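You operate a simulated robot arm through the tools that you are given. There is no shell and no other tool.

You are at the controls of a simulated two-armed robot. One attempt, no reset.

JOB
Switch to the upper shaft, set about 40 N on it, slacken the lower tension to zero and jog.

The check looks at the end state, three seconds after you hand in, the way a careful person would. Anything else that was tipped, shoved, dropped, spilled or broken makes it a failure.

ROBOT AND FRAMES
Two 7-joint arms with fingered hands on one trunk that stands fixed in place. Base frame: the origin is at the foot of the trunk, x ahead of it, y to its left, z up. Lengths are in mm, angles in rad, forces in N, time in s.
The left shoulder is at [70, 166, 1118], the right one opposite. With the tool pointing down near the work surface each hand reaches from about 100 to 920 mm from the base axis, measured 20 degrees to its own side. Payload 4.1 kg a hand.
The tool frame of a hand sits at the grasp point between the pads (the TCP): z along the fingers, y along the line on which they close. The tips reach 32 mm beyond it. The gripper opens to 108 mm; its body begins 38 mm behind the TCP. The gripper is a hand of 4 fingers: y runs from the thumb to the fingers, the wrist lies at [-16, -108, -186] in the tool frame.
Orientation is that of the tool frame in the base frame, as a unit quaternion [w, x, y, z]. With the fingers straight down and the wrist toward the robot, the tool's x, y and z point along [0, 1, 0], [1, 0, 0] and [0, 0, -1] of the base frame.

CONTROLS
- The arms move only by the tool jog_arm. It takes "left_commands", "right_commands" or both (then of equal length, played together; a hand with none holds still); each is a list of rows, each a list of 6 numbers: the shift along the tool's x, y, z in mm, then the turn, a rotation vector about the tool's x, y, z in rad. In form: [[tx, ty, tz, ax, ay, az], ...]. A call has 1 to 20 rows; each row shifts and turns the commanded pose from where the row before left it, along the tool's axes as they then stand. A row lasts 0.2 s, in which the tool goes at most 50 mm and 0.15 rad; a call with a longer step from one row to the next is refused whole. Where a pose cannot be reached the arm comes as near as it can. A force on the tool above 40 N (or 10 N above the force at the start of the call, whichever is more), or a blocked arm, ends the call early, and 0.2 s more pass. In this call time passes only in rows, and 0.2 s behind the last. The reply holds the time, the measured pose of the TCP, the force on the tool along the base axes, the opening and the grip force, in the units named above and with some noise, with the torque about the TCP (base axes, N m) and any sound that the robot's microphone picked up.
- Cameras (640 x 400 px; columns grow to the right, rows downward): "scene" is now at [131, 33.9, 1338.6]; the picture's right is [0.38, -0.93, 0.00], its down [-0.59, -0.24, -0.77] and it looks along [0.71, 0.29, -0.64] (base axes); focal length 242 px, centre (320, 200). "left" rides on the left gripper at [-64, -93, -132] in its tool frame; the picture's right is [-0.80, -0.28, 0.53], its down [0.55, -0.71, 0.45] and it looks along [0.25, 0.65, 0.72] (tool axes); focal length 247 px, centre (320, 200). "right" rides on the right gripper at [64, -93, -132] in its tool frame; the picture's right is [-0.80, 0.28, -0.53], its down [-0.55, -0.71, 0.45] and it looks along [-0.25, 0.65, 0.72] (tool axes); focal length 247 px, centre (320, 200). There is no depth. A picture from a camera that has moved, and an enlarged one, comes with that camera's place and axes in the base frame and with its lens.
- snapshot(camera): a new picture of that camera. The clock stands still meanwhile.
- move_column(by): slides the trunk up (or, below 0, down) by that many mm; the arms and the scene camera ride with it, the base frame stays. It gives what a move gives, with no picture.
- set_fingers(index, middle, ring, thumb_bend, hand): sets how far each is bent, from 0 (flat) to 100 (curled in); at 30 the hand is open as for a grip, at 70 the pads meet at the TCP. One left out holds its place. A second passes; each finger stops where it meets its share of the squeeze, and holds until it gets a number again. It is the only way to open and close the hand. It gives what a move gives, with no picture; readings hold the bend of each and the force on the fingers (four entries, about 0 where the hand has none), thumb and palm.
- pan_tilt(pan, tilt): turns the head with the scene camera to pan (to the left, within 1.501 rad either way) and tilt (down, from -0.506 to 1.204), counted from straight ahead of the robot. It gives what a move gives.
- inspect(camera, box): a new picture of the part [left, top, right, bottom] of that camera's present view, enlarged. The clock stands still meanwhile.
- finish_job(): hands the job in; it is judged then, once.

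Nothing tells you positions but the pictures and the camera data. Unless the task says otherwise, let go and move clear before handing in.

The tools are called after "Call:" as name(argument=value, ...) on one line, values as JSON. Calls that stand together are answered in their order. jog_arm: Moves the arms, as the interface text tells. Its arguments: {"type":"object","properties":{"left_commands":{"type":"array"},"right_commands":{"type":"array"}},"required":[]} The other tools are called the same way: move_column (by) moves the trunk up or down; set_fingers (index, middle, ring, thumb_bend, hand) moves the fingers one by one; pan_tilt (pan, tilt) turns the head that bears the scene camera; snapshot (camera) takes a picture; inspect (camera, box) takes an enlarged picture of a part of a camera's view; finish_job () hands the job in.

At the start:

```text
time_s: 0.0
left_tool_pos: [464.4, 487.2, 1179.9]
left_tool_rot: [0.0, 0.707, 0.708, 0.0]
left_ft_force: [0.5, -0.1, 0.3]
left_wrist_torque: [-0.03, 0.01, -0.01]
left_opening: 107.8
left_grasp_force: 0.3
left_shape: jaw
left_bend: [30.0, 30.0, 30.0, 30.0]
left_finger forces: [0.0, 0.1, 0.0, 0.0, 0.0, 0.0]
right_tool_pos: [589.4, 57.8, 1113.2]
right_tool_rot: [0.001, 0.706, 0.708, 0.0]
right_ft_force: [-0.7, 0.8, -0.3]
right_wrist_torque: [0.02, 0.01, -0.01]
right_opening: 107.4
right_grasp_force: 0.1
right_shape: jaw
right_bend: [30.0, 30.0, 30.0, 30.0]
right_finger forces: [0.0, 0.0, 0.0, 0.0, 0.0, 0.0]
trunk travel left (down, up): [-625.0, 315.0]
head pan, tilt (commanded): [0.386, 0.691]
```

scene: 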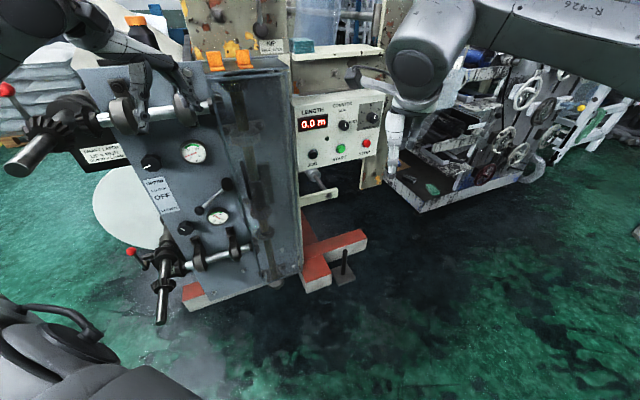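
right: 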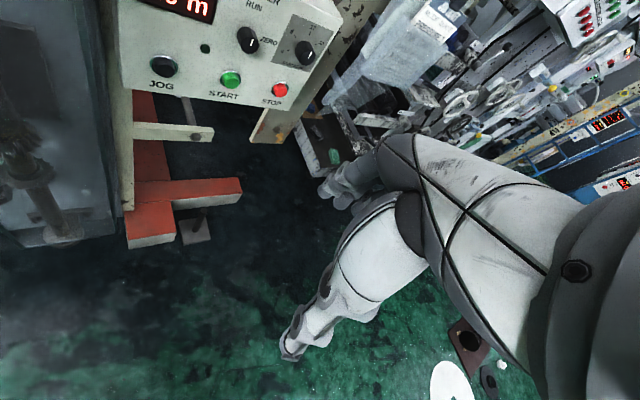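
left: 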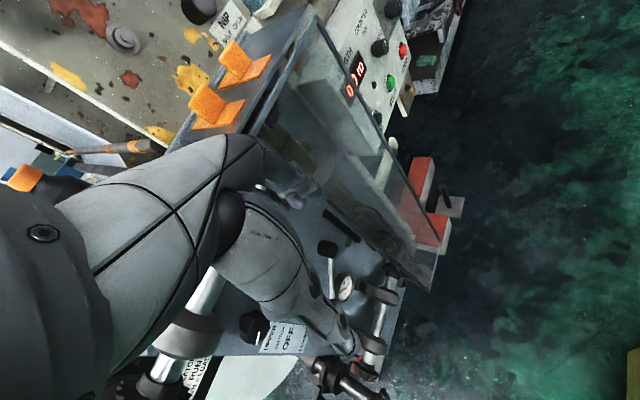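

I see a winder machine with two shafts on the left panel (upper and lower), two gauges with knobs, a lever between them, and a control box with a JOG button on the right. I'll look closer before moving anything.

Call:
inspect(camera="scene", box=[120, 120, 270, 214])

Call:
inspect(camera="scene", box=[120, 180, 270, 274])

Call:
inspect(camera="scene", box=[280, 90, 400, 165])

Call:
inspect(camera="scene", box=[0, 60, 220, 200])

```text
4.26 times, centred on (195, 167) of scene
camera zoom: at [131.0, 33.9, 1338.6], right [0.38, -0.93, 0.0], down [-0.59, -0.24, -0.77], along [0.71, 0.29, -0.64], focal length 1028 px, centre (852, 340)
```

zoom: 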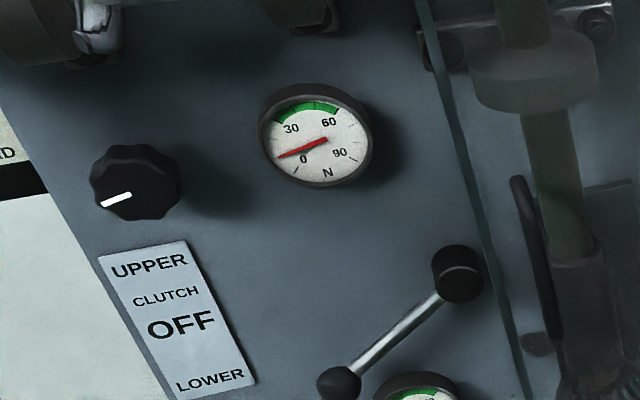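

```text
4.26 times, centred on (195, 227) of scene
camera zoom: at [131.0, 33.9, 1338.6], right [0.38, -0.93, 0.0], down [-0.59, -0.24, -0.77], along [0.71, 0.29, -0.64], focal length 1028 px, centre (852, 85)
```

zoom: 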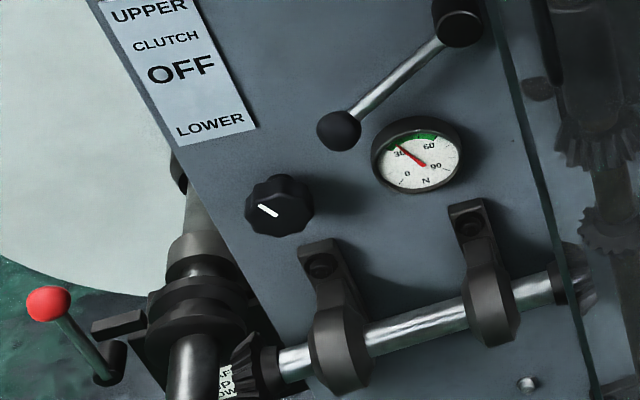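

```text
5.33 times, centred on (340, 128) of scene
camera zoom: at [131.0, 33.9, 1338.6], right [0.38, -0.93, 0.0], down [-0.59, -0.24, -0.77], along [0.71, 0.29, -0.64], focal length 1289 px, centre (213, 587)
```

zoom: 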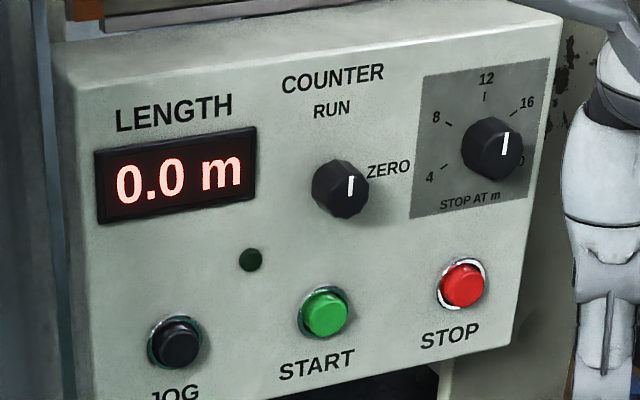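

```text
2.86 times, centred on (110, 130) of scene
camera zoom: at [131.0, 33.9, 1338.6], right [0.38, -0.93, 0.0], down [-0.59, -0.24, -0.77], along [0.71, 0.29, -0.64], focal length 691 px, centre (920, 400)
```

zoom: 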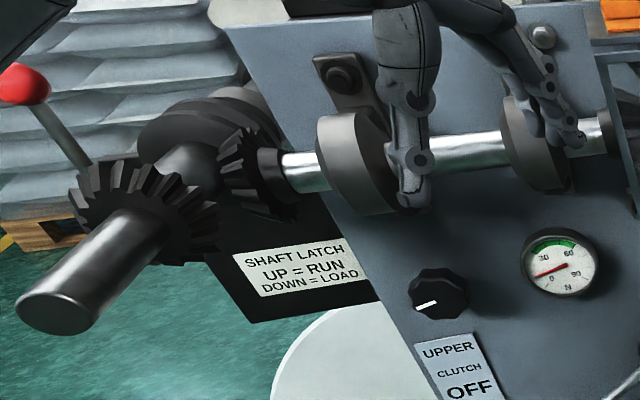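

Call:
pan_tilt(pan=0.88, tilt=0.6)

Call:
snapshot(camera="scene")

```text
time_s: 0.9
left_tool_pos: [465.0, 488.4, 1179.9]
left_tool_rot: [0.0, 0.707, 0.707, 0.0]
left_ft_force: [-0.7, 0.0, 0.8]
left_wrist_torque: [0.0, -0.01, 0.02]
left_opening: 107.7
left_grasp_force: 0.0
left_shape: jaw
left_bend: [30.0, 30.0, 30.0, 30.0]
left_finger forces: [0.0, 0.0, 0.0, 0.1, 0.0, 0.1]
right_tool_pos: [590.4, 58.9, 1112.8]
right_tool_rot: [0.0, 0.707, 0.707, 0.0]
right_ft_force: [0.5, -0.6, -0.2]
right_wrist_torque: [0.02, 0.02, 0.0]
right_opening: 107.3
right_grasp_force: 0.2
right_shape: jaw
right_bend: [30.0, 30.0, 30.0, 30.0]
right_finger forces: [0.0, 0.1, 0.1, 0.0, 0.0, 0.0]
trunk travel left (down, up): [-625.0, 315.0]
head pan, tilt (commanded): [0.88, 0.6]
```

```text
taken
camera scene: at [108.4, 69.8, 1346.5], right [0.77, -0.64, 0.0], down [-0.36, -0.44, -0.82], along [0.53, 0.64, -0.57], focal length 242 px, centre (320, 200)
```

scene: 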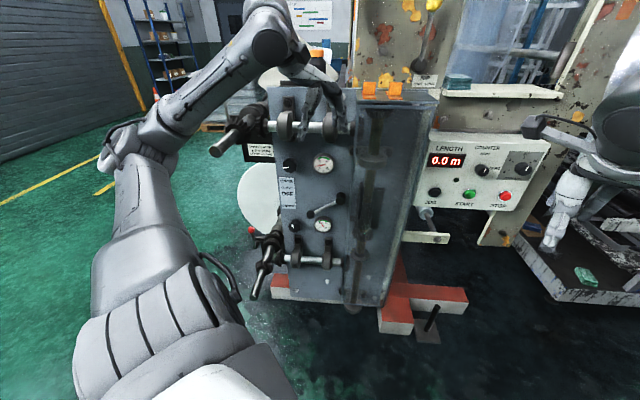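

Call:
inspect(camera="scene", box=[265, 140, 365, 203])

Call:
inspect(camera="scene", box=[245, 180, 365, 255])

Call:
inspect(camera="scene", box=[205, 90, 365, 190])

Call:
inspect(camera="scene", box=[205, 210, 365, 310])

Call:
inspect(camera="scene", box=[420, 130, 556, 215])

```text
6.35 times, centred on (315, 172) of scene
camera zoom: at [108.4, 69.8, 1346.5], right [0.77, -0.64, 0.0], down [-0.36, -0.44, -0.82], along [0.53, 0.64, -0.57], focal length 1535 px, centre (352, 381)
```

zoom: 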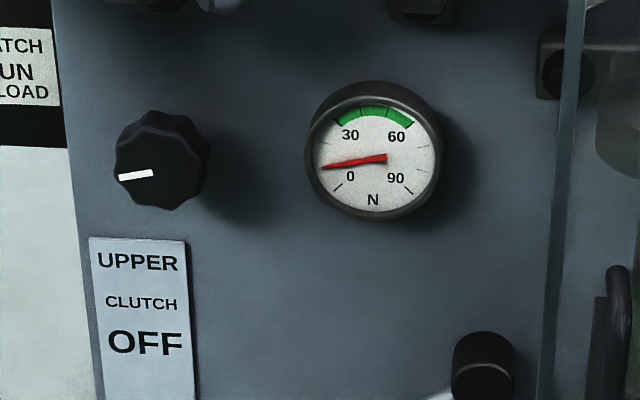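

```text
5.33 times, centred on (305, 218) of scene
camera zoom: at [108.4, 69.8, 1346.5], right [0.77, -0.64, 0.0], down [-0.36, -0.44, -0.82], along [0.53, 0.64, -0.57], focal length 1289 px, centre (400, 107)
```

zoom: 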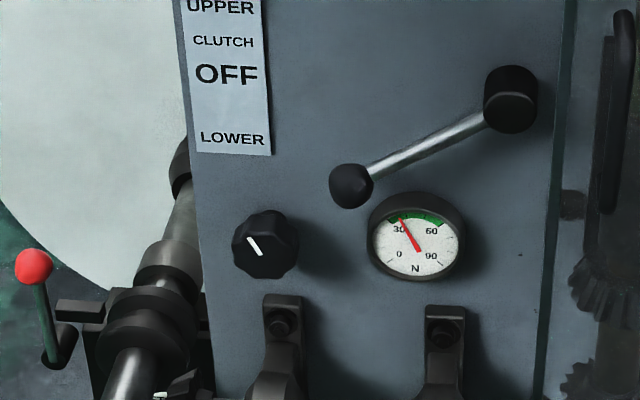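

```text
4.00 times, centred on (285, 140) of scene
camera zoom: at [108.4, 69.8, 1346.5], right [0.77, -0.64, 0.0], down [-0.36, -0.44, -0.82], along [0.53, 0.64, -0.57], focal length 967 px, centre (460, 440)
```

zoom: 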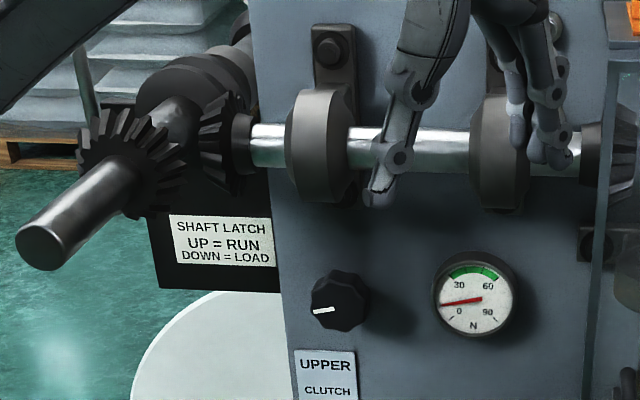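

```text
4.00 times, centred on (285, 260) of scene
camera zoom: at [108.4, 69.8, 1346.5], right [0.77, -0.64, 0.0], down [-0.36, -0.44, -0.82], along [0.53, 0.64, -0.57], focal length 967 px, centre (460, -40)
```

zoom: 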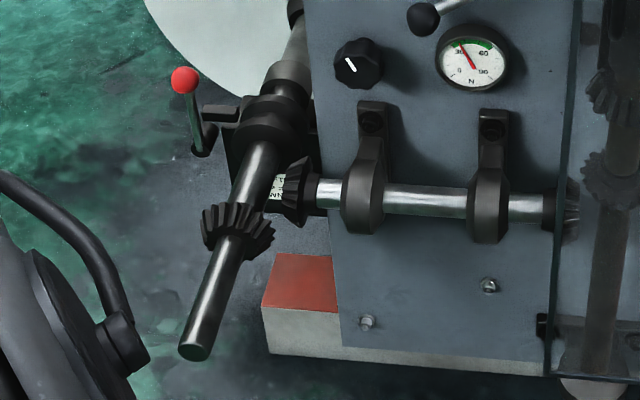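

```text
4.71 times, centred on (488, 172) of scene
camera zoom: at [108.4, 69.8, 1346.5], right [0.77, -0.64, 0.0], down [-0.36, -0.44, -0.82], along [0.53, 0.64, -0.57], focal length 1137 px, centre (-471, 329)
```

zoom: 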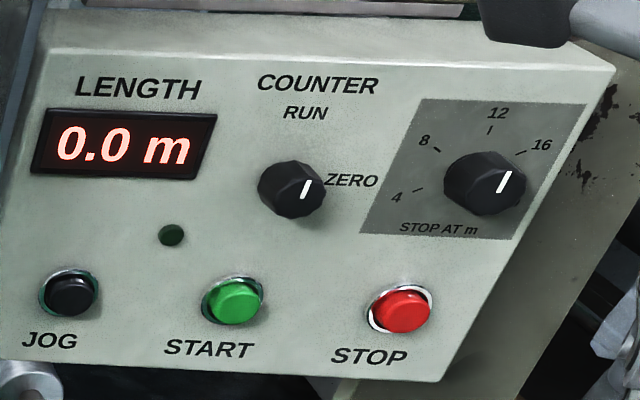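

The panel faces about 45° to the left (inward normal ≈ [0.71, 0.71, 0]). The gauges are near [619, 666], with the upper one at z≈958 and the lower at z≈680, and JOG is near [878, 368, 883]. The clutch lever seems to point to LOWER. I'll pull the left hand back and turn it level toward the panel so I can measure from its camera.

Call:
jog_arm(left_commands=[[-35, -35, 0, 0, 0, 0], [0, 0, 0, -0.15, 0, 0], [0, 0, 0, -0.15, 0, 0], [0, 0, 0, -0.15, 0, 0], [0, 0, 0, -0.15, 0, 0], [0, 0, 0, -0.15, 0, 0], [0, 0, 0, -0.15, 0, 0], [0, 0, 0, -0.15, 0, 0], [0, 0, 0, -0.15, 0, 0], [0, 0, 0, -0.15, 0, 0], [0, 0, 0, -0.15, 0, 0], [0, 0, 0, -0.0708, 0, 0]])

Call:
snapshot(camera="scene")

Call:
snapshot(camera="left")

```text
time_s: 3.5
left_tool_pos: [434.7, 441.0, 1258.7]
left_tool_rot: [0.5, 0.5, 0.499, 0.501]
left_ft_force: [0.9, 0.1, -0.2]
left_wrist_torque: [0.0, 0.0, -0.01]
left_opening: 107.9
left_grasp_force: 0.2
left_shape: jaw
left_bend: [30.0, 30.0, 30.0, 30.0]
left_finger forces: [0.0, 0.0, 0.0, 0.0, 0.1, 0.1]
left hand out of reach, approached as far as the arm can: row 4, 5, 6, 7
right_tool_pos: [590.2, 57.4, 1111.4]
right_tool_rot: [-0.001, 0.706, 0.708, 0.0]
right_ft_force: [0.7, 0.2, -0.4]
right_wrist_torque: [-0.02, 0.04, 0.01]
right_opening: 107.4
right_grasp_force: 0.1
right_shape: jaw
right_bend: [30.0, 30.0, 30.0, 30.0]
right_finger forces: [0.1, 0.0, 0.0, 0.0, 0.0, 0.0]
trunk travel left (down, up): [-625.0, 315.0]
head pan, tilt (commanded): [0.88, 0.6]
```

```text
taken
camera scene: at [108.5, 69.7, 1346.6], right [0.77, -0.64, 0.0], down [-0.36, -0.44, -0.82], along [0.53, 0.64, -0.57], focal length 242 px, centre (320, 200)
```

scene: 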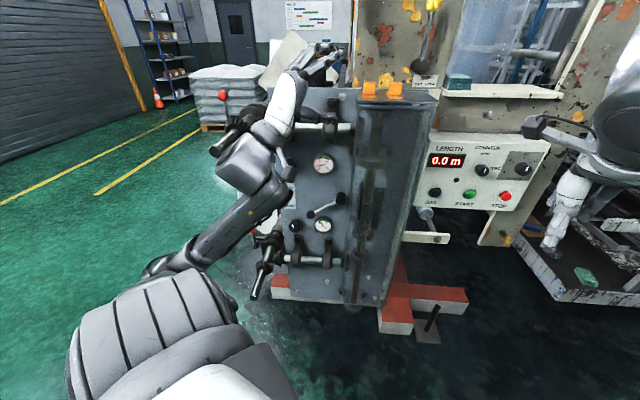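

```text
taken
camera left: at [304.7, 376.6, 1166.7], right [0.53, -0.8, -0.28], down [0.45, 0.55, -0.7], along [0.72, 0.25, 0.65], focal length 247 px, centre (320, 200)
```

left: 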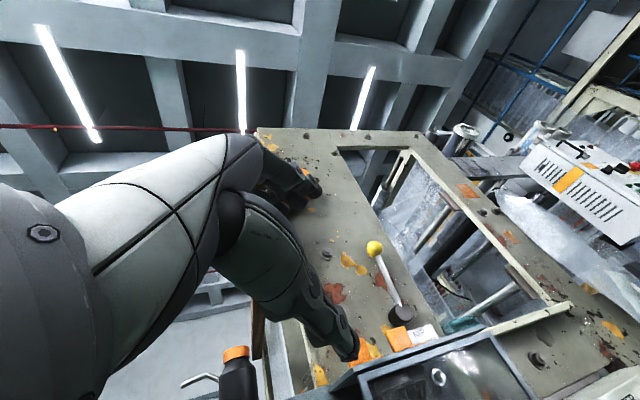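

Call:
jog_arm(left_commands=[[0, -40, 0, 0, 0.15, 0], [0, -40, 0, 0, 0.15, 0], [0, -40, 0, 0, 0.15, 0], [0, -40, 0, 0, 0.15, 0], [0, -40, 0, 0, 0.15, 0], [0, -40, 0, 0, 0.035, 0], [0, -40, 0, 0, 0, 0], [0, -40, 0, 0, 0, 0]])

Call:
snapshot(camera="scene")

Call:
snapshot(camera="left")

```text
time_s: 4.9
left_tool_pos: [426.5, 459.7, 1093.2]
left_tool_rot: [0.243, 0.302, 0.588, 0.71]
left_ft_force: [0.5, -0.1, 0.2]
left_wrist_torque: [0.0, 0.0, -0.04]
left_opening: 108.1
left_grasp_force: 0.1
left_shape: jaw
left_bend: [30.0, 30.0, 30.0, 30.0]
left_finger forces: [0.0, 0.0, 0.0, 0.0, 0.0, 0.1]
left hand out of reach, approached as far as the arm can: row 6
right_tool_pos: [588.9, 60.9, 1112.1]
right_tool_rot: [0.0, 0.707, 0.707, -0.001]
right_ft_force: [0.4, 0.6, -0.1]
right_wrist_torque: [-0.01, -0.01, -0.03]
right_opening: 107.6
right_grasp_force: 0.1
right_shape: jaw
right_bend: [30.0, 30.0, 30.0, 30.0]
right_finger forces: [0.1, 0.0, 0.0, 0.0, 0.0, 0.0]
trunk travel left (down, up): [-625.0, 315.0]
head pan, tilt (commanded): [0.88, 0.6]
stopped in row 6 (left hand): the arm was blocked; the commanded pose is now the measured one
```

```text
taken
camera scene: at [107.4, 72.1, 1346.6], right [0.77, -0.64, 0.0], down [-0.36, -0.44, -0.82], along [0.53, 0.64, -0.57], focal length 242 px, centre (320, 200)
```

scene: 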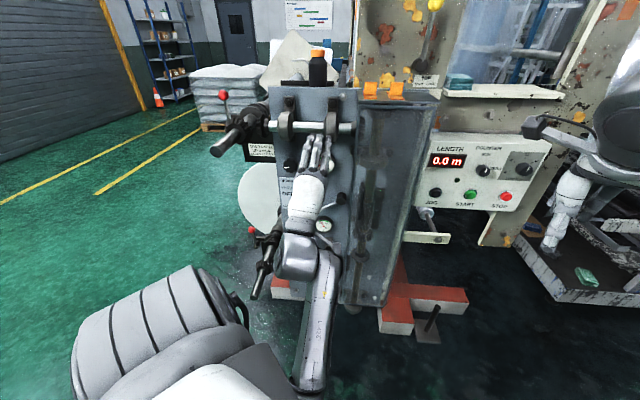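

```text
taken
camera left: at [377.1, 341.3, 975.6], right [0.94, -0.14, -0.32], down [-0.07, 0.83, -0.56], along [0.35, 0.54, 0.76], focal length 247 px, centre (320, 200)
```

left: 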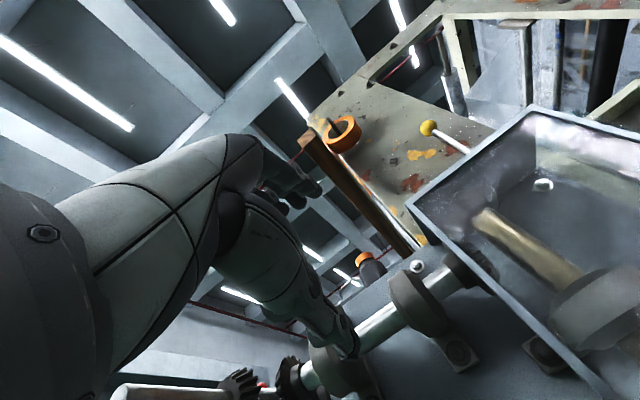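

The left arm has folded tightly and the elbow is low, with the hand in front of the upper shaft. The space underneath is clear, so I'll lower the trunk. That puts the shoulders near the panel height and gives the camera a better view.

Call:
move_column(by=-200)

Call:
snapshot(camera="scene")

Call:
snapshot(camera="right")

Call:
snapshot(camera="left")

```text
time_s: 7.1
left_tool_pos: [426.9, 456.8, 892.3]
left_tool_rot: [0.244, 0.303, 0.587, 0.71]
left_ft_force: [0.1, -0.7, -0.2]
left_wrist_torque: [0.0, 0.0, -0.01]
left_opening: 108.1
left_grasp_force: 0.0
left_shape: jaw
left_bend: [30.0, 30.0, 30.0, 30.0]
left_finger forces: [0.0, 0.1, 0.1, 0.0, 0.0, 0.0]
right_tool_pos: [589.8, 58.6, 913.0]
right_tool_rot: [0.0, 0.707, 0.707, 0.0]
right_ft_force: [-0.4, 1.0, 0.4]
right_wrist_torque: [0.0, 0.03, 0.04]
right_opening: 107.8
right_grasp_force: 0.0
right_shape: jaw
right_bend: [30.0, 30.0, 30.0, 30.0]
right_finger forces: [0.0, 0.0, 0.0, 0.0, 0.1, 0.0]
trunk travel left (down, up): [-425.0, 515.0]
head pan, tilt (commanded): [0.88, 0.6]
```

```text
taken
camera scene: at [108.1, 69.8, 1146.6], right [0.77, -0.64, 0.0], down [-0.36, -0.44, -0.83], along [0.53, 0.64, -0.56], focal length 242 px, centre (320, 200)
```

scene: 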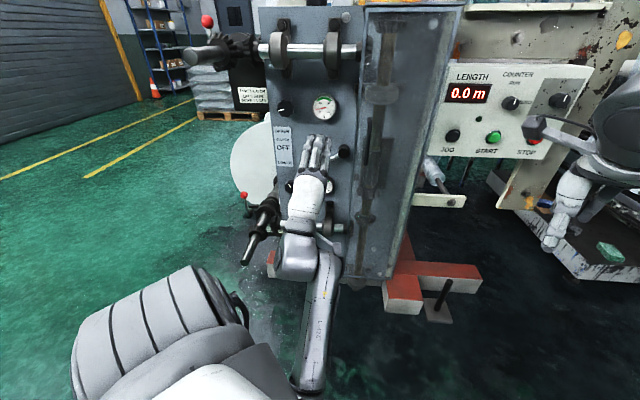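

```text
taken
camera right: at [497.8, 121.8, 1044.2], right [0.28, -0.8, 0.53], down [-0.71, -0.55, -0.45], along [0.65, -0.25, -0.72], focal length 247 px, centre (320, 200)
```

right: 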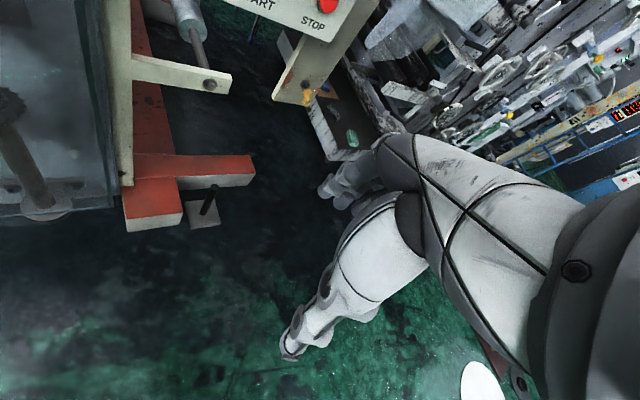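

```text
taken
camera left: at [377.7, 339.3, 776.0], right [0.94, -0.14, -0.32], down [-0.07, 0.83, -0.56], along [0.35, 0.54, 0.76], focal length 247 px, centre (320, 200)
```

left: 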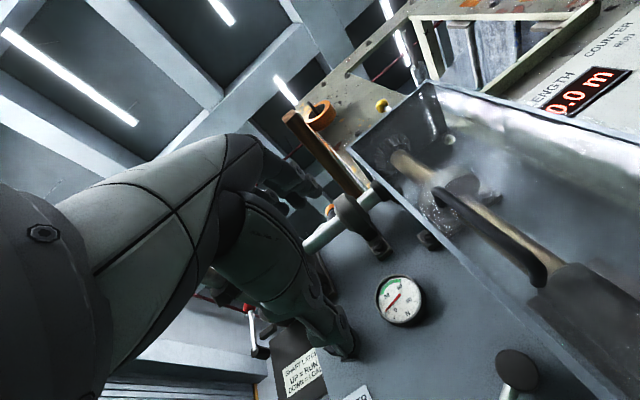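

Call:
inspect(camera="scene", box=[265, 80, 365, 143])

Call:
inspect(camera="scene", box=[265, 130, 385, 205])

Call:
inspect(camera="scene", box=[430, 60, 590, 160])

Call:
inspect(camera="scene", box=[170, 5, 330, 105])

```text
6.35 times, centred on (315, 112) of scene
camera zoom: at [108.1, 69.8, 1146.6], right [0.77, -0.64, 0.0], down [-0.36, -0.44, -0.83], along [0.53, 0.64, -0.56], focal length 1535 px, centre (352, 762)
```

zoom: 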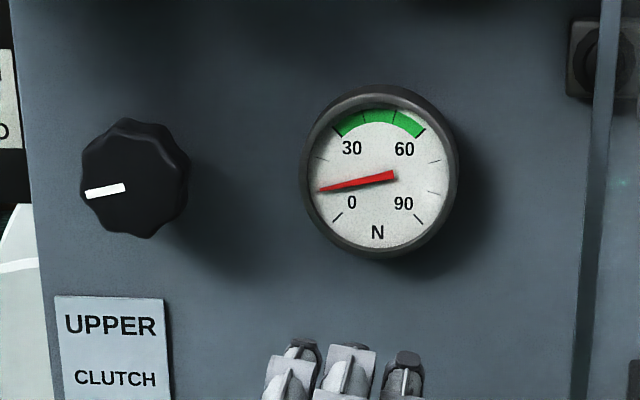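

```text
5.33 times, centred on (325, 168) of scene
camera zoom: at [108.1, 69.8, 1146.6], right [0.77, -0.64, 0.0], down [-0.36, -0.44, -0.83], along [0.53, 0.64, -0.56], focal length 1289 px, centre (293, 373)
```

zoom: 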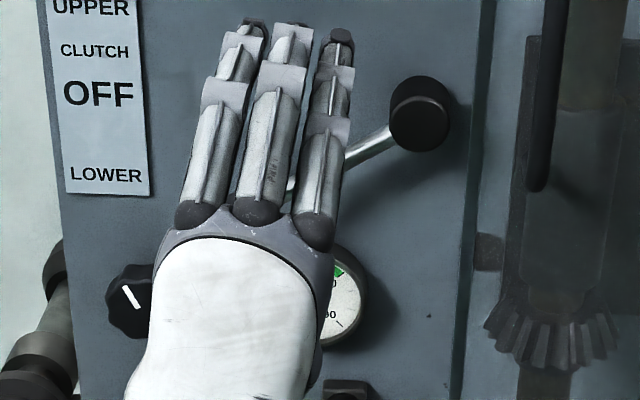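

```text
4.00 times, centred on (510, 110) of scene
camera zoom: at [108.1, 69.8, 1146.6], right [0.77, -0.64, 0.0], down [-0.36, -0.44, -0.83], along [0.53, 0.64, -0.56], focal length 967 px, centre (-440, 560)
```

zoom: 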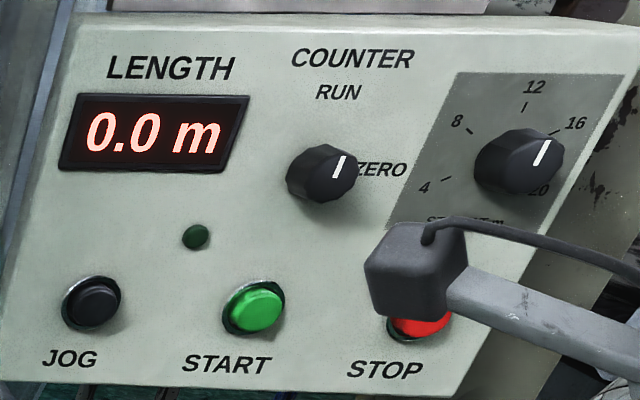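

```text
4.00 times, centred on (250, 55) of scene
camera zoom: at [108.1, 69.8, 1146.6], right [0.77, -0.64, 0.0], down [-0.36, -0.44, -0.83], along [0.53, 0.64, -0.56], focal length 967 px, centre (600, 780)
```

zoom: 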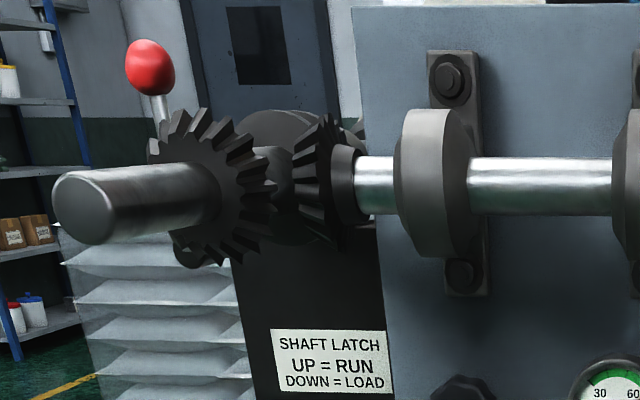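

Call:
jog_arm(left_commands=[[-25, 0, 0, 0.0635, 0.005, -0.071], [-25, 0, 0, 0.0635, 0.005, -0.071], [0, 0, 0, 0, 0, -0.15], [0, 0, 0, 0, 0, -0.15], [0, 0, 0, 0, 0, -0.15], [0, 0, 0, 0, 0, -0.15], [0, 0, 0, 0, 0, -0.15], [0, 0, 0, 0, 0, -0.15], [0, 0, 0, 0, 0, -0.15], [0, 0, 0, 0, 0, -0.15], [0, 0, 0, 0, 0, -0.15], [0, 0, 0, 0, 0, -0.15], [0, 0, 0, 0, 0, -0.07]])

Call:
snapshot(camera="scene")

Call:
snapshot(camera="left")

```text
time_s: 7.7
left_tool_pos: [449.3, 444.0, 917.7]
left_tool_rot: [0.231, 0.294, 0.592, 0.714]
left_ft_force: [0.3, 1.5, -0.1]
left_wrist_torque: [0.01, 0.0, -0.01]
left_opening: 108.0
left_grasp_force: 0.1
left_shape: jaw
left_bend: [30.0, 30.0, 30.0, 30.0]
left_finger forces: [0.0, 0.0, 0.1, 0.0, 0.0, 0.1]
left hand out of reach, approached as far as the arm can: row 2, 3
right_tool_pos: [589.4, 57.7, 912.4]
right_tool_rot: [0.0, 0.706, 0.708, 0.0]
right_ft_force: [-0.3, -0.2, -0.3]
right_wrist_torque: [-0.01, -0.03, -0.02]
right_opening: 107.9
right_grasp_force: 0.1
right_shape: jaw
right_bend: [30.0, 30.0, 30.0, 30.0]
right_finger forces: [0.0, 0.0, 0.1, 0.1, 0.0, 0.0]
trunk travel left (down, up): [-425.0, 515.0]
head pan, tilt (commanded): [0.88, 0.6]
stopped in row 3 (left hand): the arm was blocked; the commanded pose is now the measured one
```

```text
taken
camera scene: at [108.0, 70.2, 1146.6], right [0.77, -0.64, 0.0], down [-0.36, -0.44, -0.82], along [0.53, 0.64, -0.57], focal length 242 px, centre (320, 200)
```

scene: 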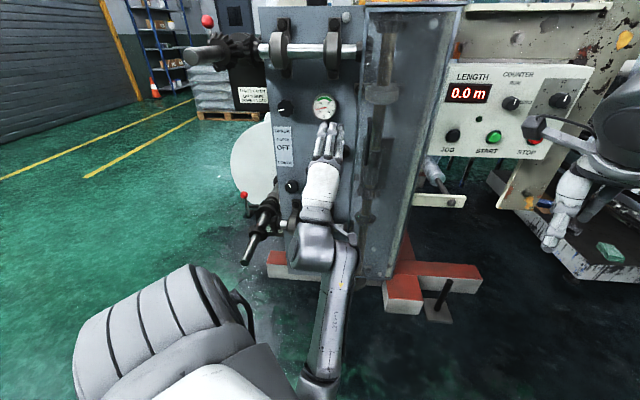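

```text
taken
camera left: at [404.2, 323.4, 801.2], right [0.94, -0.11, -0.33], down [-0.1, 0.83, -0.56], along [0.33, 0.55, 0.76], focal length 247 px, centre (320, 200)
```

left: 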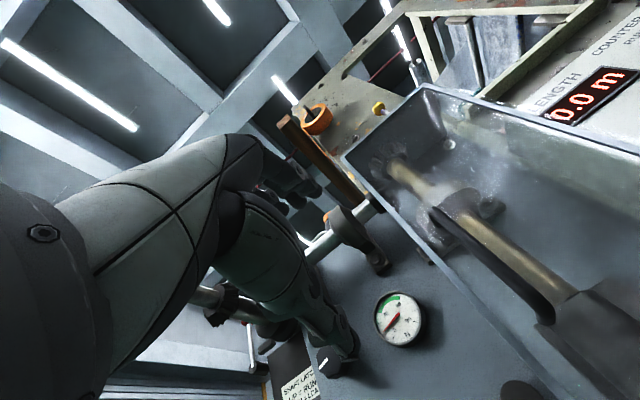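

The arm is stuck against a joint limit because it is folded too close to the body. I'll move it about 100 mm toward the panel, where nothing is within 200 mm, and try turning again.

Call:
jog_arm(left_commands=[[0, 0, 35, 0, 0, 0], [0, 0, 35, 0, 0, 0], [0, 0, 35, 0, 0, 0], [0, 0, 0, 0, 0, -0.12], [0, 0, 0, 0, 0, -0.12], [0, 0, 0, 0, 0, -0.12]])

```text
time_s: 9.1
left_tool_pos: [523.2, 519.7, 932.7]
left_tool_rot: [0.352, 0.183, 0.634, 0.664]
left_ft_force: [-0.1, -0.7, -0.8]
left_wrist_torque: [-0.01, 0.0, 0.0]
left_opening: 108.1
left_grasp_force: 0.1
left_shape: jaw
left_bend: [30.0, 30.0, 30.0, 30.0]
left_finger forces: [0.0, 0.0, 0.0, 0.0, 0.0, 0.1]
right_tool_pos: [589.4, 58.4, 911.4]
right_tool_rot: [0.0, 0.706, 0.708, 0.0]
right_ft_force: [0.6, -1.1, 0.5]
right_wrist_torque: [0.0, 0.01, 0.01]
right_opening: 107.6
right_grasp_force: 0.0
right_shape: jaw
right_bend: [30.0, 30.0, 30.0, 30.0]
right_finger forces: [0.1, 0.0, 0.0, 0.1, 0.0, 0.0]
trunk travel left (down, up): [-425.0, 515.0]
head pan, tilt (commanded): [0.88, 0.6]
```

Call:
jog_arm(left_commands=[[0, 0, 0, 0.129, 0, 0], [0, 0, 0, 0, 0, -0.14], [0, 0, 0, 0, 0, -0.14], [0, 0, 0, 0, 0, -0.14], [0, 0, 0, 0, 0, -0.14], [0, 0, 0, 0, 0, -0.14], [0, 0, 0, 0, 0, -0.14], [0, 0, 0, 0, 0, -0.14], [0, 0, 0, 0, 0, -0.14], [0, 0, 0, 0, 0, -0.14], [0, 0, 0, 0, 0, -0.105]])

Call:
snapshot(camera="scene")

Call:
snapshot(camera="left")

```text
time_s: 11.7
left_tool_pos: [504.3, 544.9, 946.6]
left_tool_rot: [0.624, -0.222, 0.677, 0.32]
left_ft_force: [-0.5, -0.2, -0.7]
left_wrist_torque: [0.01, 0.0, -0.02]
left_opening: 107.9
left_grasp_force: 0.0
left_shape: jaw
left_bend: [30.0, 30.0, 30.0, 30.0]
left_finger forces: [0.1, 0.0, 0.1, 0.1, 0.0, 0.0]
left hand out of reach, approached as far as the arm can: row 4, 5
right_tool_pos: [590.4, 59.3, 912.6]
right_tool_rot: [0.0, 0.706, 0.708, -0.001]
right_ft_force: [0.2, -0.2, -0.8]
right_wrist_torque: [-0.02, -0.04, -0.02]
right_opening: 107.8
right_grasp_force: 0.1
right_shape: jaw
right_bend: [30.0, 30.0, 30.0, 30.0]
right_finger forces: [0.1, 0.0, 0.0, 0.0, 0.0, 0.0]
trunk travel left (down, up): [-425.0, 515.0]
head pan, tilt (commanded): [0.88, 0.6]
stopped in row 11 (left hand): the arm was blocked; the commanded pose is now the measured one
```

```text
taken
camera scene: at [108.3, 69.9, 1146.6], right [0.77, -0.64, 0.0], down [-0.36, -0.44, -0.82], along [0.53, 0.64, -0.57], focal length 242 px, centre (320, 200)
```

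scene: 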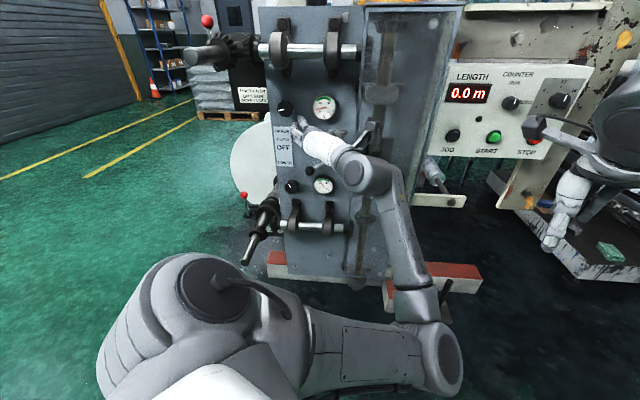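

```text
taken
camera left: at [485.2, 379.1, 998.1], right [0.67, 0.1, 0.74], down [0.74, -0.12, -0.66], along [0.02, 0.99, -0.16], focal length 247 px, centre (320, 200)
```

left: 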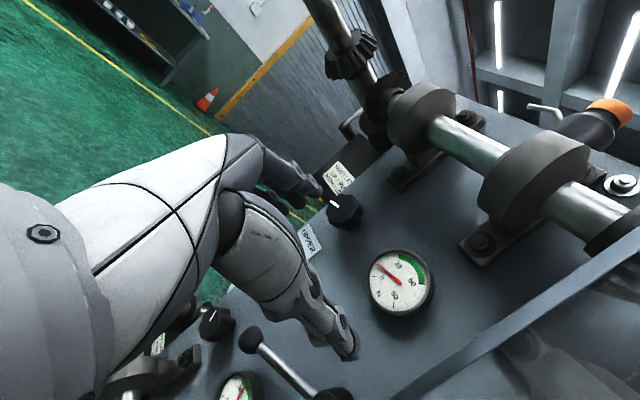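

Now I have a clear view, and measuring from two cameras agrees: the lever ball is at about [575, 694, 741], the upper knob at [530, 745, 957] and the lower knob at [532, 744, 678]. The panel face is about 44 mm behind the knob faces. I'll bring the hand down in front of the lever ball and turn it so the thumb is below and the fingers above.

Call:
jog_arm(left_commands=[[41, 11, 0, 0, 0, 0], [41, 11, 0, 0, 0, 0], [41, 11, 0, 0, 0, 0], [41, 11, 0, 0, 0, 0], [41, 11, 0, 0, 0, 0]])

Call:
snapshot(camera="scene")

Call:
snapshot(camera="left")

```text
time_s: 13.1
left_tool_pos: [440.6, 616.8, 784.1]
left_tool_rot: [0.639, -0.214, 0.656, 0.339]
left_ft_force: [0.1, -0.8, -0.1]
left_wrist_torque: [-0.02, -0.03, 0.0]
left_opening: 108.1
left_grasp_force: 0.0
left_shape: jaw
left_bend: [30.0, 30.0, 30.0, 30.0]
left_finger forces: [0.0, 0.0, 0.0, 0.0, 0.1, 0.1]
right_tool_pos: [588.5, 57.2, 912.8]
right_tool_rot: [0.0, 0.706, 0.708, 0.0]
right_ft_force: [-0.1, -0.2, -0.2]
right_wrist_torque: [-0.01, -0.01, -0.02]
right_opening: 107.7
right_grasp_force: 0.1
right_shape: jaw
right_bend: [30.0, 30.0, 30.0, 30.0]
right_finger forces: [0.1, 0.1, 0.1, 0.0, 0.1, 0.0]
trunk travel left (down, up): [-425.0, 515.0]
head pan, tilt (commanded): [0.88, 0.6]
stopped in row 5 (left hand): the arm was blocked; the commanded pose is now the measured one
```

```text
taken
camera scene: at [108.3, 69.7, 1146.6], right [0.77, -0.64, 0.0], down [-0.36, -0.44, -0.82], along [0.53, 0.64, -0.57], focal length 242 px, centre (320, 200)
```

scene: 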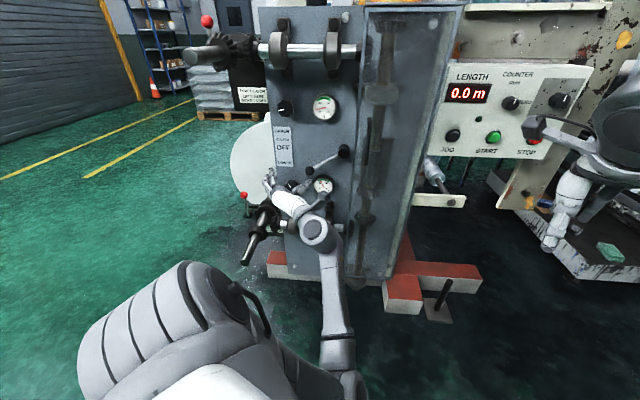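

```text
taken
camera left: at [421.9, 448.1, 826.9], right [0.65, 0.07, 0.76], down [0.76, -0.07, -0.64], along [0.01, 0.99, -0.1], focal length 247 px, centre (320, 200)
```

left: 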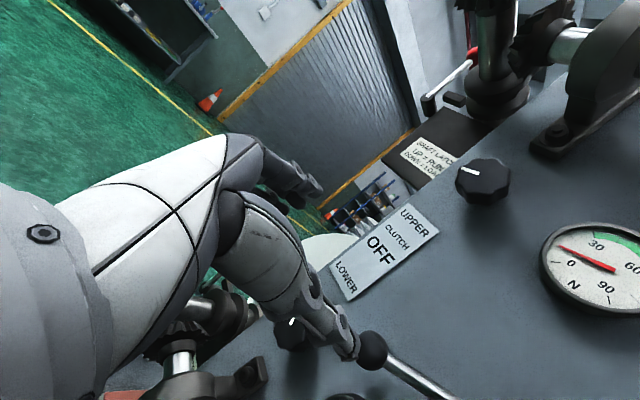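

Call:
jog_arm(left_commands=[[0, -20, 10, 0, 0, 0.14], [0, -10, 10, 0, 0, 0.14], [0, 0, 0, 0, 0, 0.14], [0, 0, 0, 0, 0, 0.14], [0, 0, 0, 0, 0, 0.14], [0, 0, 0, 0, 0, 0.14], [0, 0, 0, 0, 0, 0.14], [0, 0, 0, 0, 0, 0.14], [0, 0, 0, 0, 0, 0.14]])

Call:
snapshot(camera="scene")

Call:
snapshot(camera="left")

```text
time_s: 15.1
left_tool_pos: [475.5, 609.0, 777.6]
left_tool_rot: [0.317, 0.214, 0.658, 0.648]
left_ft_force: [0.2, 0.1, 0.1]
left_wrist_torque: [-0.02, -0.01, -0.04]
left_opening: 107.8
left_grasp_force: 0.0
left_shape: jaw
left_bend: [30.0, 30.0, 30.0, 30.0]
left_finger forces: [0.0, 0.1, 0.2, 0.0, 0.0, 0.0]
right_tool_pos: [589.7, 58.5, 911.7]
right_tool_rot: [0.0, 0.706, 0.708, 0.0]
right_ft_force: [0.1, -0.6, 0.3]
right_wrist_torque: [-0.01, 0.0, -0.01]
right_opening: 107.7
right_grasp_force: 0.0
right_shape: jaw
right_bend: [30.0, 30.0, 30.0, 30.0]
right_finger forces: [0.0, 0.1, 0.1, 0.1, 0.1, 0.0]
trunk travel left (down, up): [-425.0, 515.0]
head pan, tilt (commanded): [0.88, 0.6]
```

```text
taken
camera scene: at [108.0, 70.0, 1146.6], right [0.77, -0.64, 0.0], down [-0.36, -0.44, -0.82], along [0.53, 0.64, -0.57], focal length 242 px, centre (320, 200)
```

scene: 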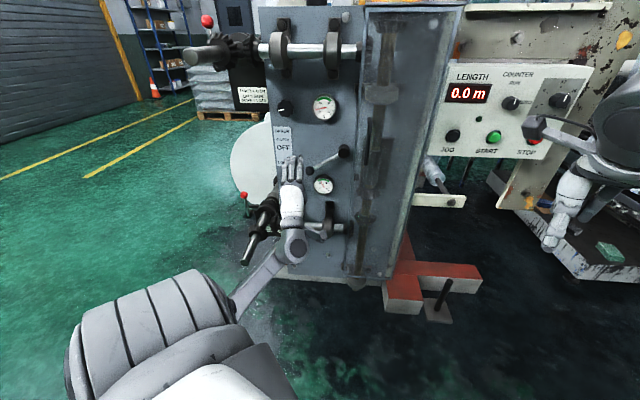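

```text
taken
camera left: at [442.0, 463.3, 689.3], right [0.97, -0.19, -0.15], down [0.01, 0.65, -0.76], along [0.24, 0.73, 0.64], focal length 247 px, centre (320, 200)
```

left: 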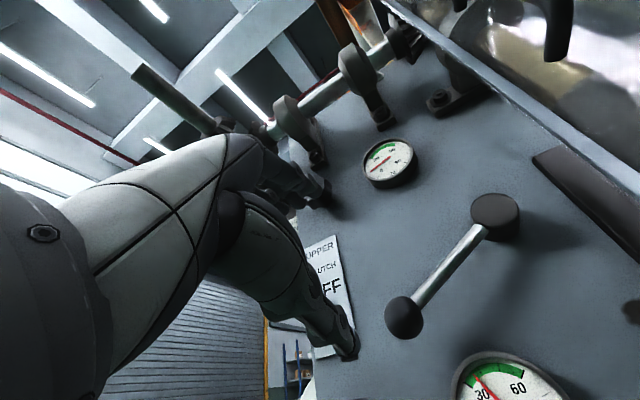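

Call:
set_fingers(hand="left", index=48, middle=48, ring=48, thumb_bend=48)

Call:
jog_arm(left_commands=[[-6.7, -38.2, 1.5, 0.042, 0, 0.14]])

Call:
snapshot(camera="left")

Call:
inspect(camera="scene", box=[245, 125, 365, 200])

```text
time_s: 16.1
left_tool_pos: [475.7, 608.9, 778.6]
left_tool_rot: [0.317, 0.213, 0.659, 0.648]
left_ft_force: [0.4, 0.2, 0.6]
left_wrist_torque: [0.0, -0.01, -0.02]
left_opening: 61.8
left_grasp_force: 0.0
left_shape: fingers
left_bend: [48.0, 48.0, 48.0, 48.0]
left_finger forces: [0.0, 0.0, 0.0, 0.0, 0.0, 0.0]
right_tool_pos: [588.7, 57.9, 912.4]
right_tool_rot: [0.001, 0.707, 0.707, 0.0]
right_ft_force: [0.4, -0.1, -0.2]
right_wrist_torque: [0.02, 0.0, 0.04]
right_opening: 107.8
right_grasp_force: 0.0
right_shape: jaw
right_bend: [30.0, 30.0, 30.0, 30.0]
right_finger forces: [0.1, 0.0, 0.0, 0.1, 0.0, 0.0]
trunk travel left (down, up): [-425.0, 515.0]
head pan, tilt (commanded): [0.88, 0.6]
```

```text
time_s: 16.5
left_tool_pos: [487.1, 601.3, 740.8]
left_tool_rot: [0.267, 0.266, 0.656, 0.654]
left_ft_force: [0.0, 0.2, 0.2]
left_wrist_torque: [0.02, -0.02, 0.03]
left_opening: 61.3
left_grasp_force: 0.0
left_shape: fingers
left_bend: [48.0, 48.0, 48.0, 48.0]
left_finger forces: [0.0, 0.0, 0.0, 0.0, 0.0, 0.1]
right_tool_pos: [589.3, 57.8, 912.3]
right_tool_rot: [0.0, 0.706, 0.708, 0.0]
right_ft_force: [-0.1, -0.9, 0.6]
right_wrist_torque: [-0.02, 0.0, 0.01]
right_opening: 107.6
right_grasp_force: 0.0
right_shape: jaw
right_bend: [30.0, 30.0, 30.0, 30.0]
right_finger forces: [0.0, 0.0, 0.0, 0.0, 0.0, 0.0]
trunk travel left (down, up): [-425.0, 515.0]
head pan, tilt (commanded): [0.88, 0.6]
```

```text
taken
camera left: at [441.2, 462.2, 647.9], right [0.94, -0.18, -0.28], down [-0.08, 0.7, -0.71], along [0.32, 0.69, 0.65], focal length 247 px, centre (320, 200)
```

left: 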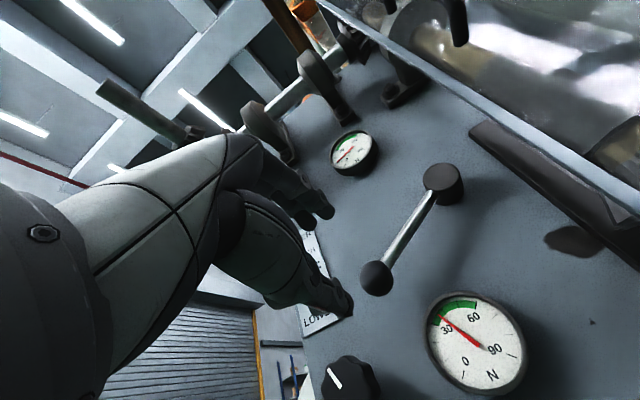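

```text
5.33 times, centred on (305, 162) of scene
camera zoom: at [108.3, 70.2, 1146.5], right [0.77, -0.64, 0.0], down [-0.36, -0.44, -0.82], along [0.53, 0.64, -0.57], focal length 1289 px, centre (400, 400)
```

zoom: 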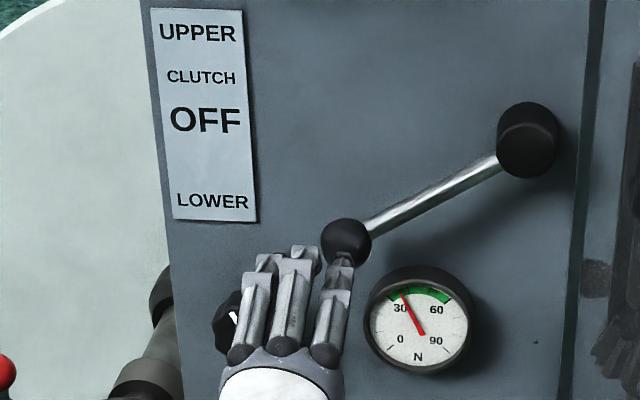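

Call:
jog_arm(left_commands=[[0, 0, 30, 0, 0, 0], [0, 0, 30, 0, 0, 0]])

Call:
snapshot(camera="left")

```text
time_s: 17.1
left_tool_pos: [530.2, 644.4, 741.2]
left_tool_rot: [0.266, 0.266, 0.655, 0.655]
left_ft_force: [0.0, 0.8, -0.3]
left_wrist_torque: [0.01, -0.05, -0.01]
left_opening: 61.2
left_grasp_force: 0.1
left_shape: fingers
left_bend: [48.0, 48.0, 48.0, 48.0]
left_finger forces: [0.0, 0.1, 0.0, 0.1, 0.0, 0.0]
right_tool_pos: [590.2, 58.7, 911.4]
right_tool_rot: [-0.001, 0.707, 0.707, 0.0]
right_ft_force: [0.0, 0.3, -0.1]
right_wrist_torque: [0.01, 0.01, -0.01]
right_opening: 107.8
right_grasp_force: 0.0
right_shape: jaw
right_bend: [30.0, 30.0, 30.0, 30.0]
right_finger forces: [0.1, 0.1, 0.1, 0.0, 0.1, 0.0]
trunk travel left (down, up): [-425.0, 515.0]
head pan, tilt (commanded): [0.88, 0.6]
```

```text
taken
camera left: at [484.1, 504.4, 648.5], right [0.94, -0.18, -0.28], down [-0.08, 0.7, -0.71], along [0.32, 0.69, 0.65], focal length 247 px, centre (320, 200)
```

left: 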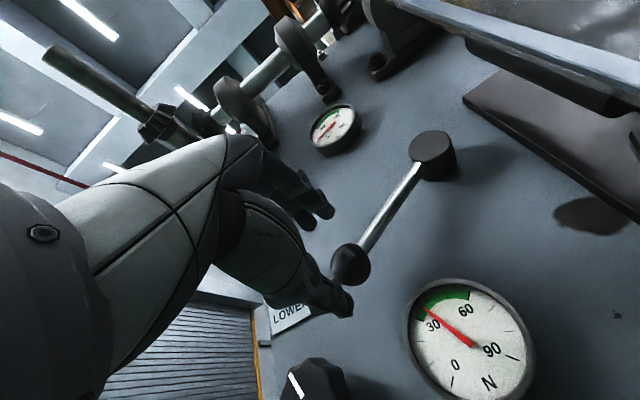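

Call:
jog_arm(left_commands=[[0, 0, 25, 0, 0, 0], [0, 0, 23, 0, 0, 0]])

Call:
snapshot(camera="left")

Call:
inspect(camera="scene", box=[245, 125, 365, 200])

```text
time_s: 17.7
left_tool_pos: [562.2, 679.6, 740.0]
left_tool_rot: [0.267, 0.266, 0.655, 0.655]
left_ft_force: [0.9, -0.1, 0.0]
left_wrist_torque: [0.01, -0.02, -0.01]
left_opening: 61.4
left_grasp_force: 0.0
left_shape: fingers
left_bend: [48.0, 48.0, 48.0, 48.0]
left_finger forces: [0.0, 0.1, 0.0, 0.0, 0.0, 0.0]
right_tool_pos: [590.0, 58.8, 912.8]
right_tool_rot: [-0.001, 0.707, 0.707, -0.001]
right_ft_force: [-0.4, 0.8, 0.5]
right_wrist_torque: [0.01, 0.02, 0.01]
right_opening: 107.8
right_grasp_force: 0.0
right_shape: jaw
right_bend: [30.0, 30.0, 30.0, 30.0]
right_finger forces: [0.0, 0.2, 0.0, 0.0, 0.0, 0.1]
trunk travel left (down, up): [-425.0, 515.0]
head pan, tilt (commanded): [0.88, 0.6]
```

```text
taken
camera left: at [517.6, 539.9, 648.0], right [0.94, -0.18, -0.28], down [-0.08, 0.7, -0.71], along [0.32, 0.69, 0.65], focal length 247 px, centre (320, 200)
```

left: 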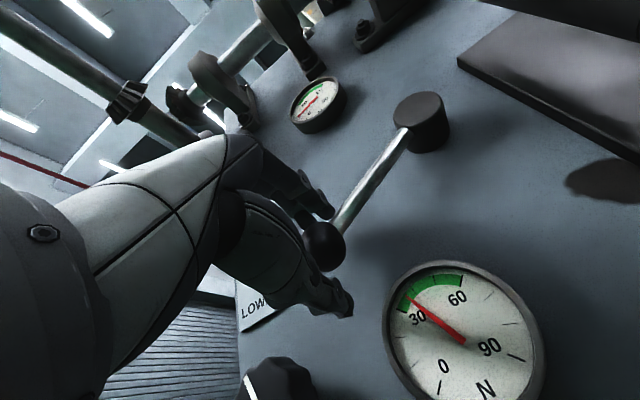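

```text
5.33 times, centred on (305, 162) of scene
camera zoom: at [108.4, 69.9, 1146.5], right [0.77, -0.64, 0.0], down [-0.36, -0.44, -0.82], along [0.53, 0.64, -0.57], focal length 1289 px, centre (400, 400)
```

zoom: 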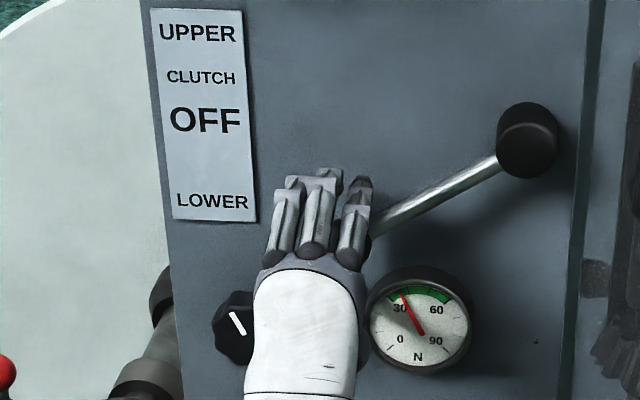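

The ball now sits between the thumb and fingers. I'll raise it along the lever's arc, first up to the OFF position.

Call:
jog_arm(left_commands=[[0, 14, 0, 0, 0, 0], [6.7, 14.8, 0, 0, 0, 0], [4.9, 15.6, 0, 0, 0, 0], [3, 16, 0, 0, 0, 0], [1, 16.2, 0, 0, 0, 0]])

Call:
snapshot(camera="left")

Call:
inspect(camera="scene", box=[245, 105, 365, 180])

```text
time_s: 18.9
left_tool_pos: [552.3, 690.0, 819.6]
left_tool_rot: [0.267, 0.267, 0.655, 0.655]
left_ft_force: [0.0, -0.9, 0.4]
left_wrist_torque: [-0.03, 0.01, 0.0]
left_opening: 61.7
left_grasp_force: 0.0
left_shape: fingers
left_bend: [48.0, 48.0, 48.0, 48.0]
left_finger forces: [0.0, 0.0, 0.0, 0.1, 0.2, 0.0]
right_tool_pos: [589.4, 57.4, 912.6]
right_tool_rot: [-0.001, 0.707, 0.707, 0.0]
right_ft_force: [0.0, 0.0, 0.8]
right_wrist_torque: [0.05, 0.01, -0.01]
right_opening: 107.7
right_grasp_force: 0.0
right_shape: jaw
right_bend: [30.0, 30.0, 30.0, 30.0]
right_finger forces: [0.0, 0.1, 0.1, 0.0, 0.0, 0.0]
trunk travel left (down, up): [-425.0, 515.0]
head pan, tilt (commanded): [0.88, 0.6]
```

```text
taken
camera left: at [506.7, 550.7, 726.4], right [0.94, -0.18, -0.28], down [-0.08, 0.7, -0.71], along [0.32, 0.69, 0.65], focal length 247 px, centre (320, 200)
```

left: 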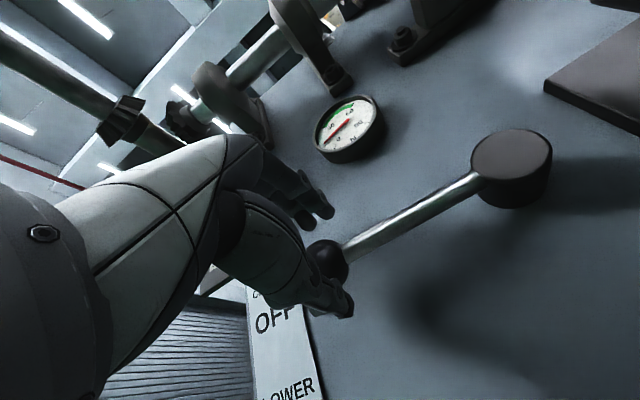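

```text
5.33 times, centred on (305, 142) of scene
camera zoom: at [108.7, 68.7, 1146.7], right [0.77, -0.64, 0.0], down [-0.36, -0.43, -0.83], along [0.53, 0.64, -0.56], focal length 1289 px, centre (400, 507)
```

zoom: 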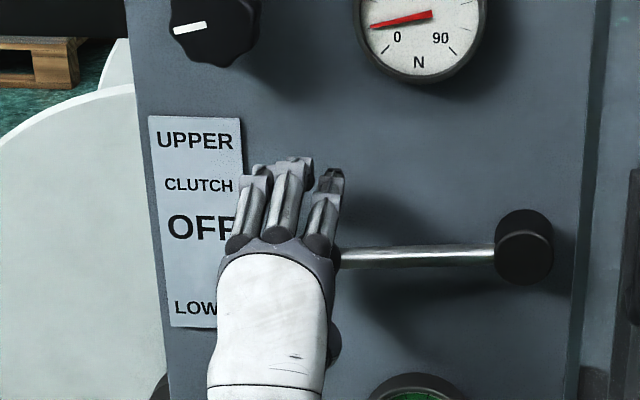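

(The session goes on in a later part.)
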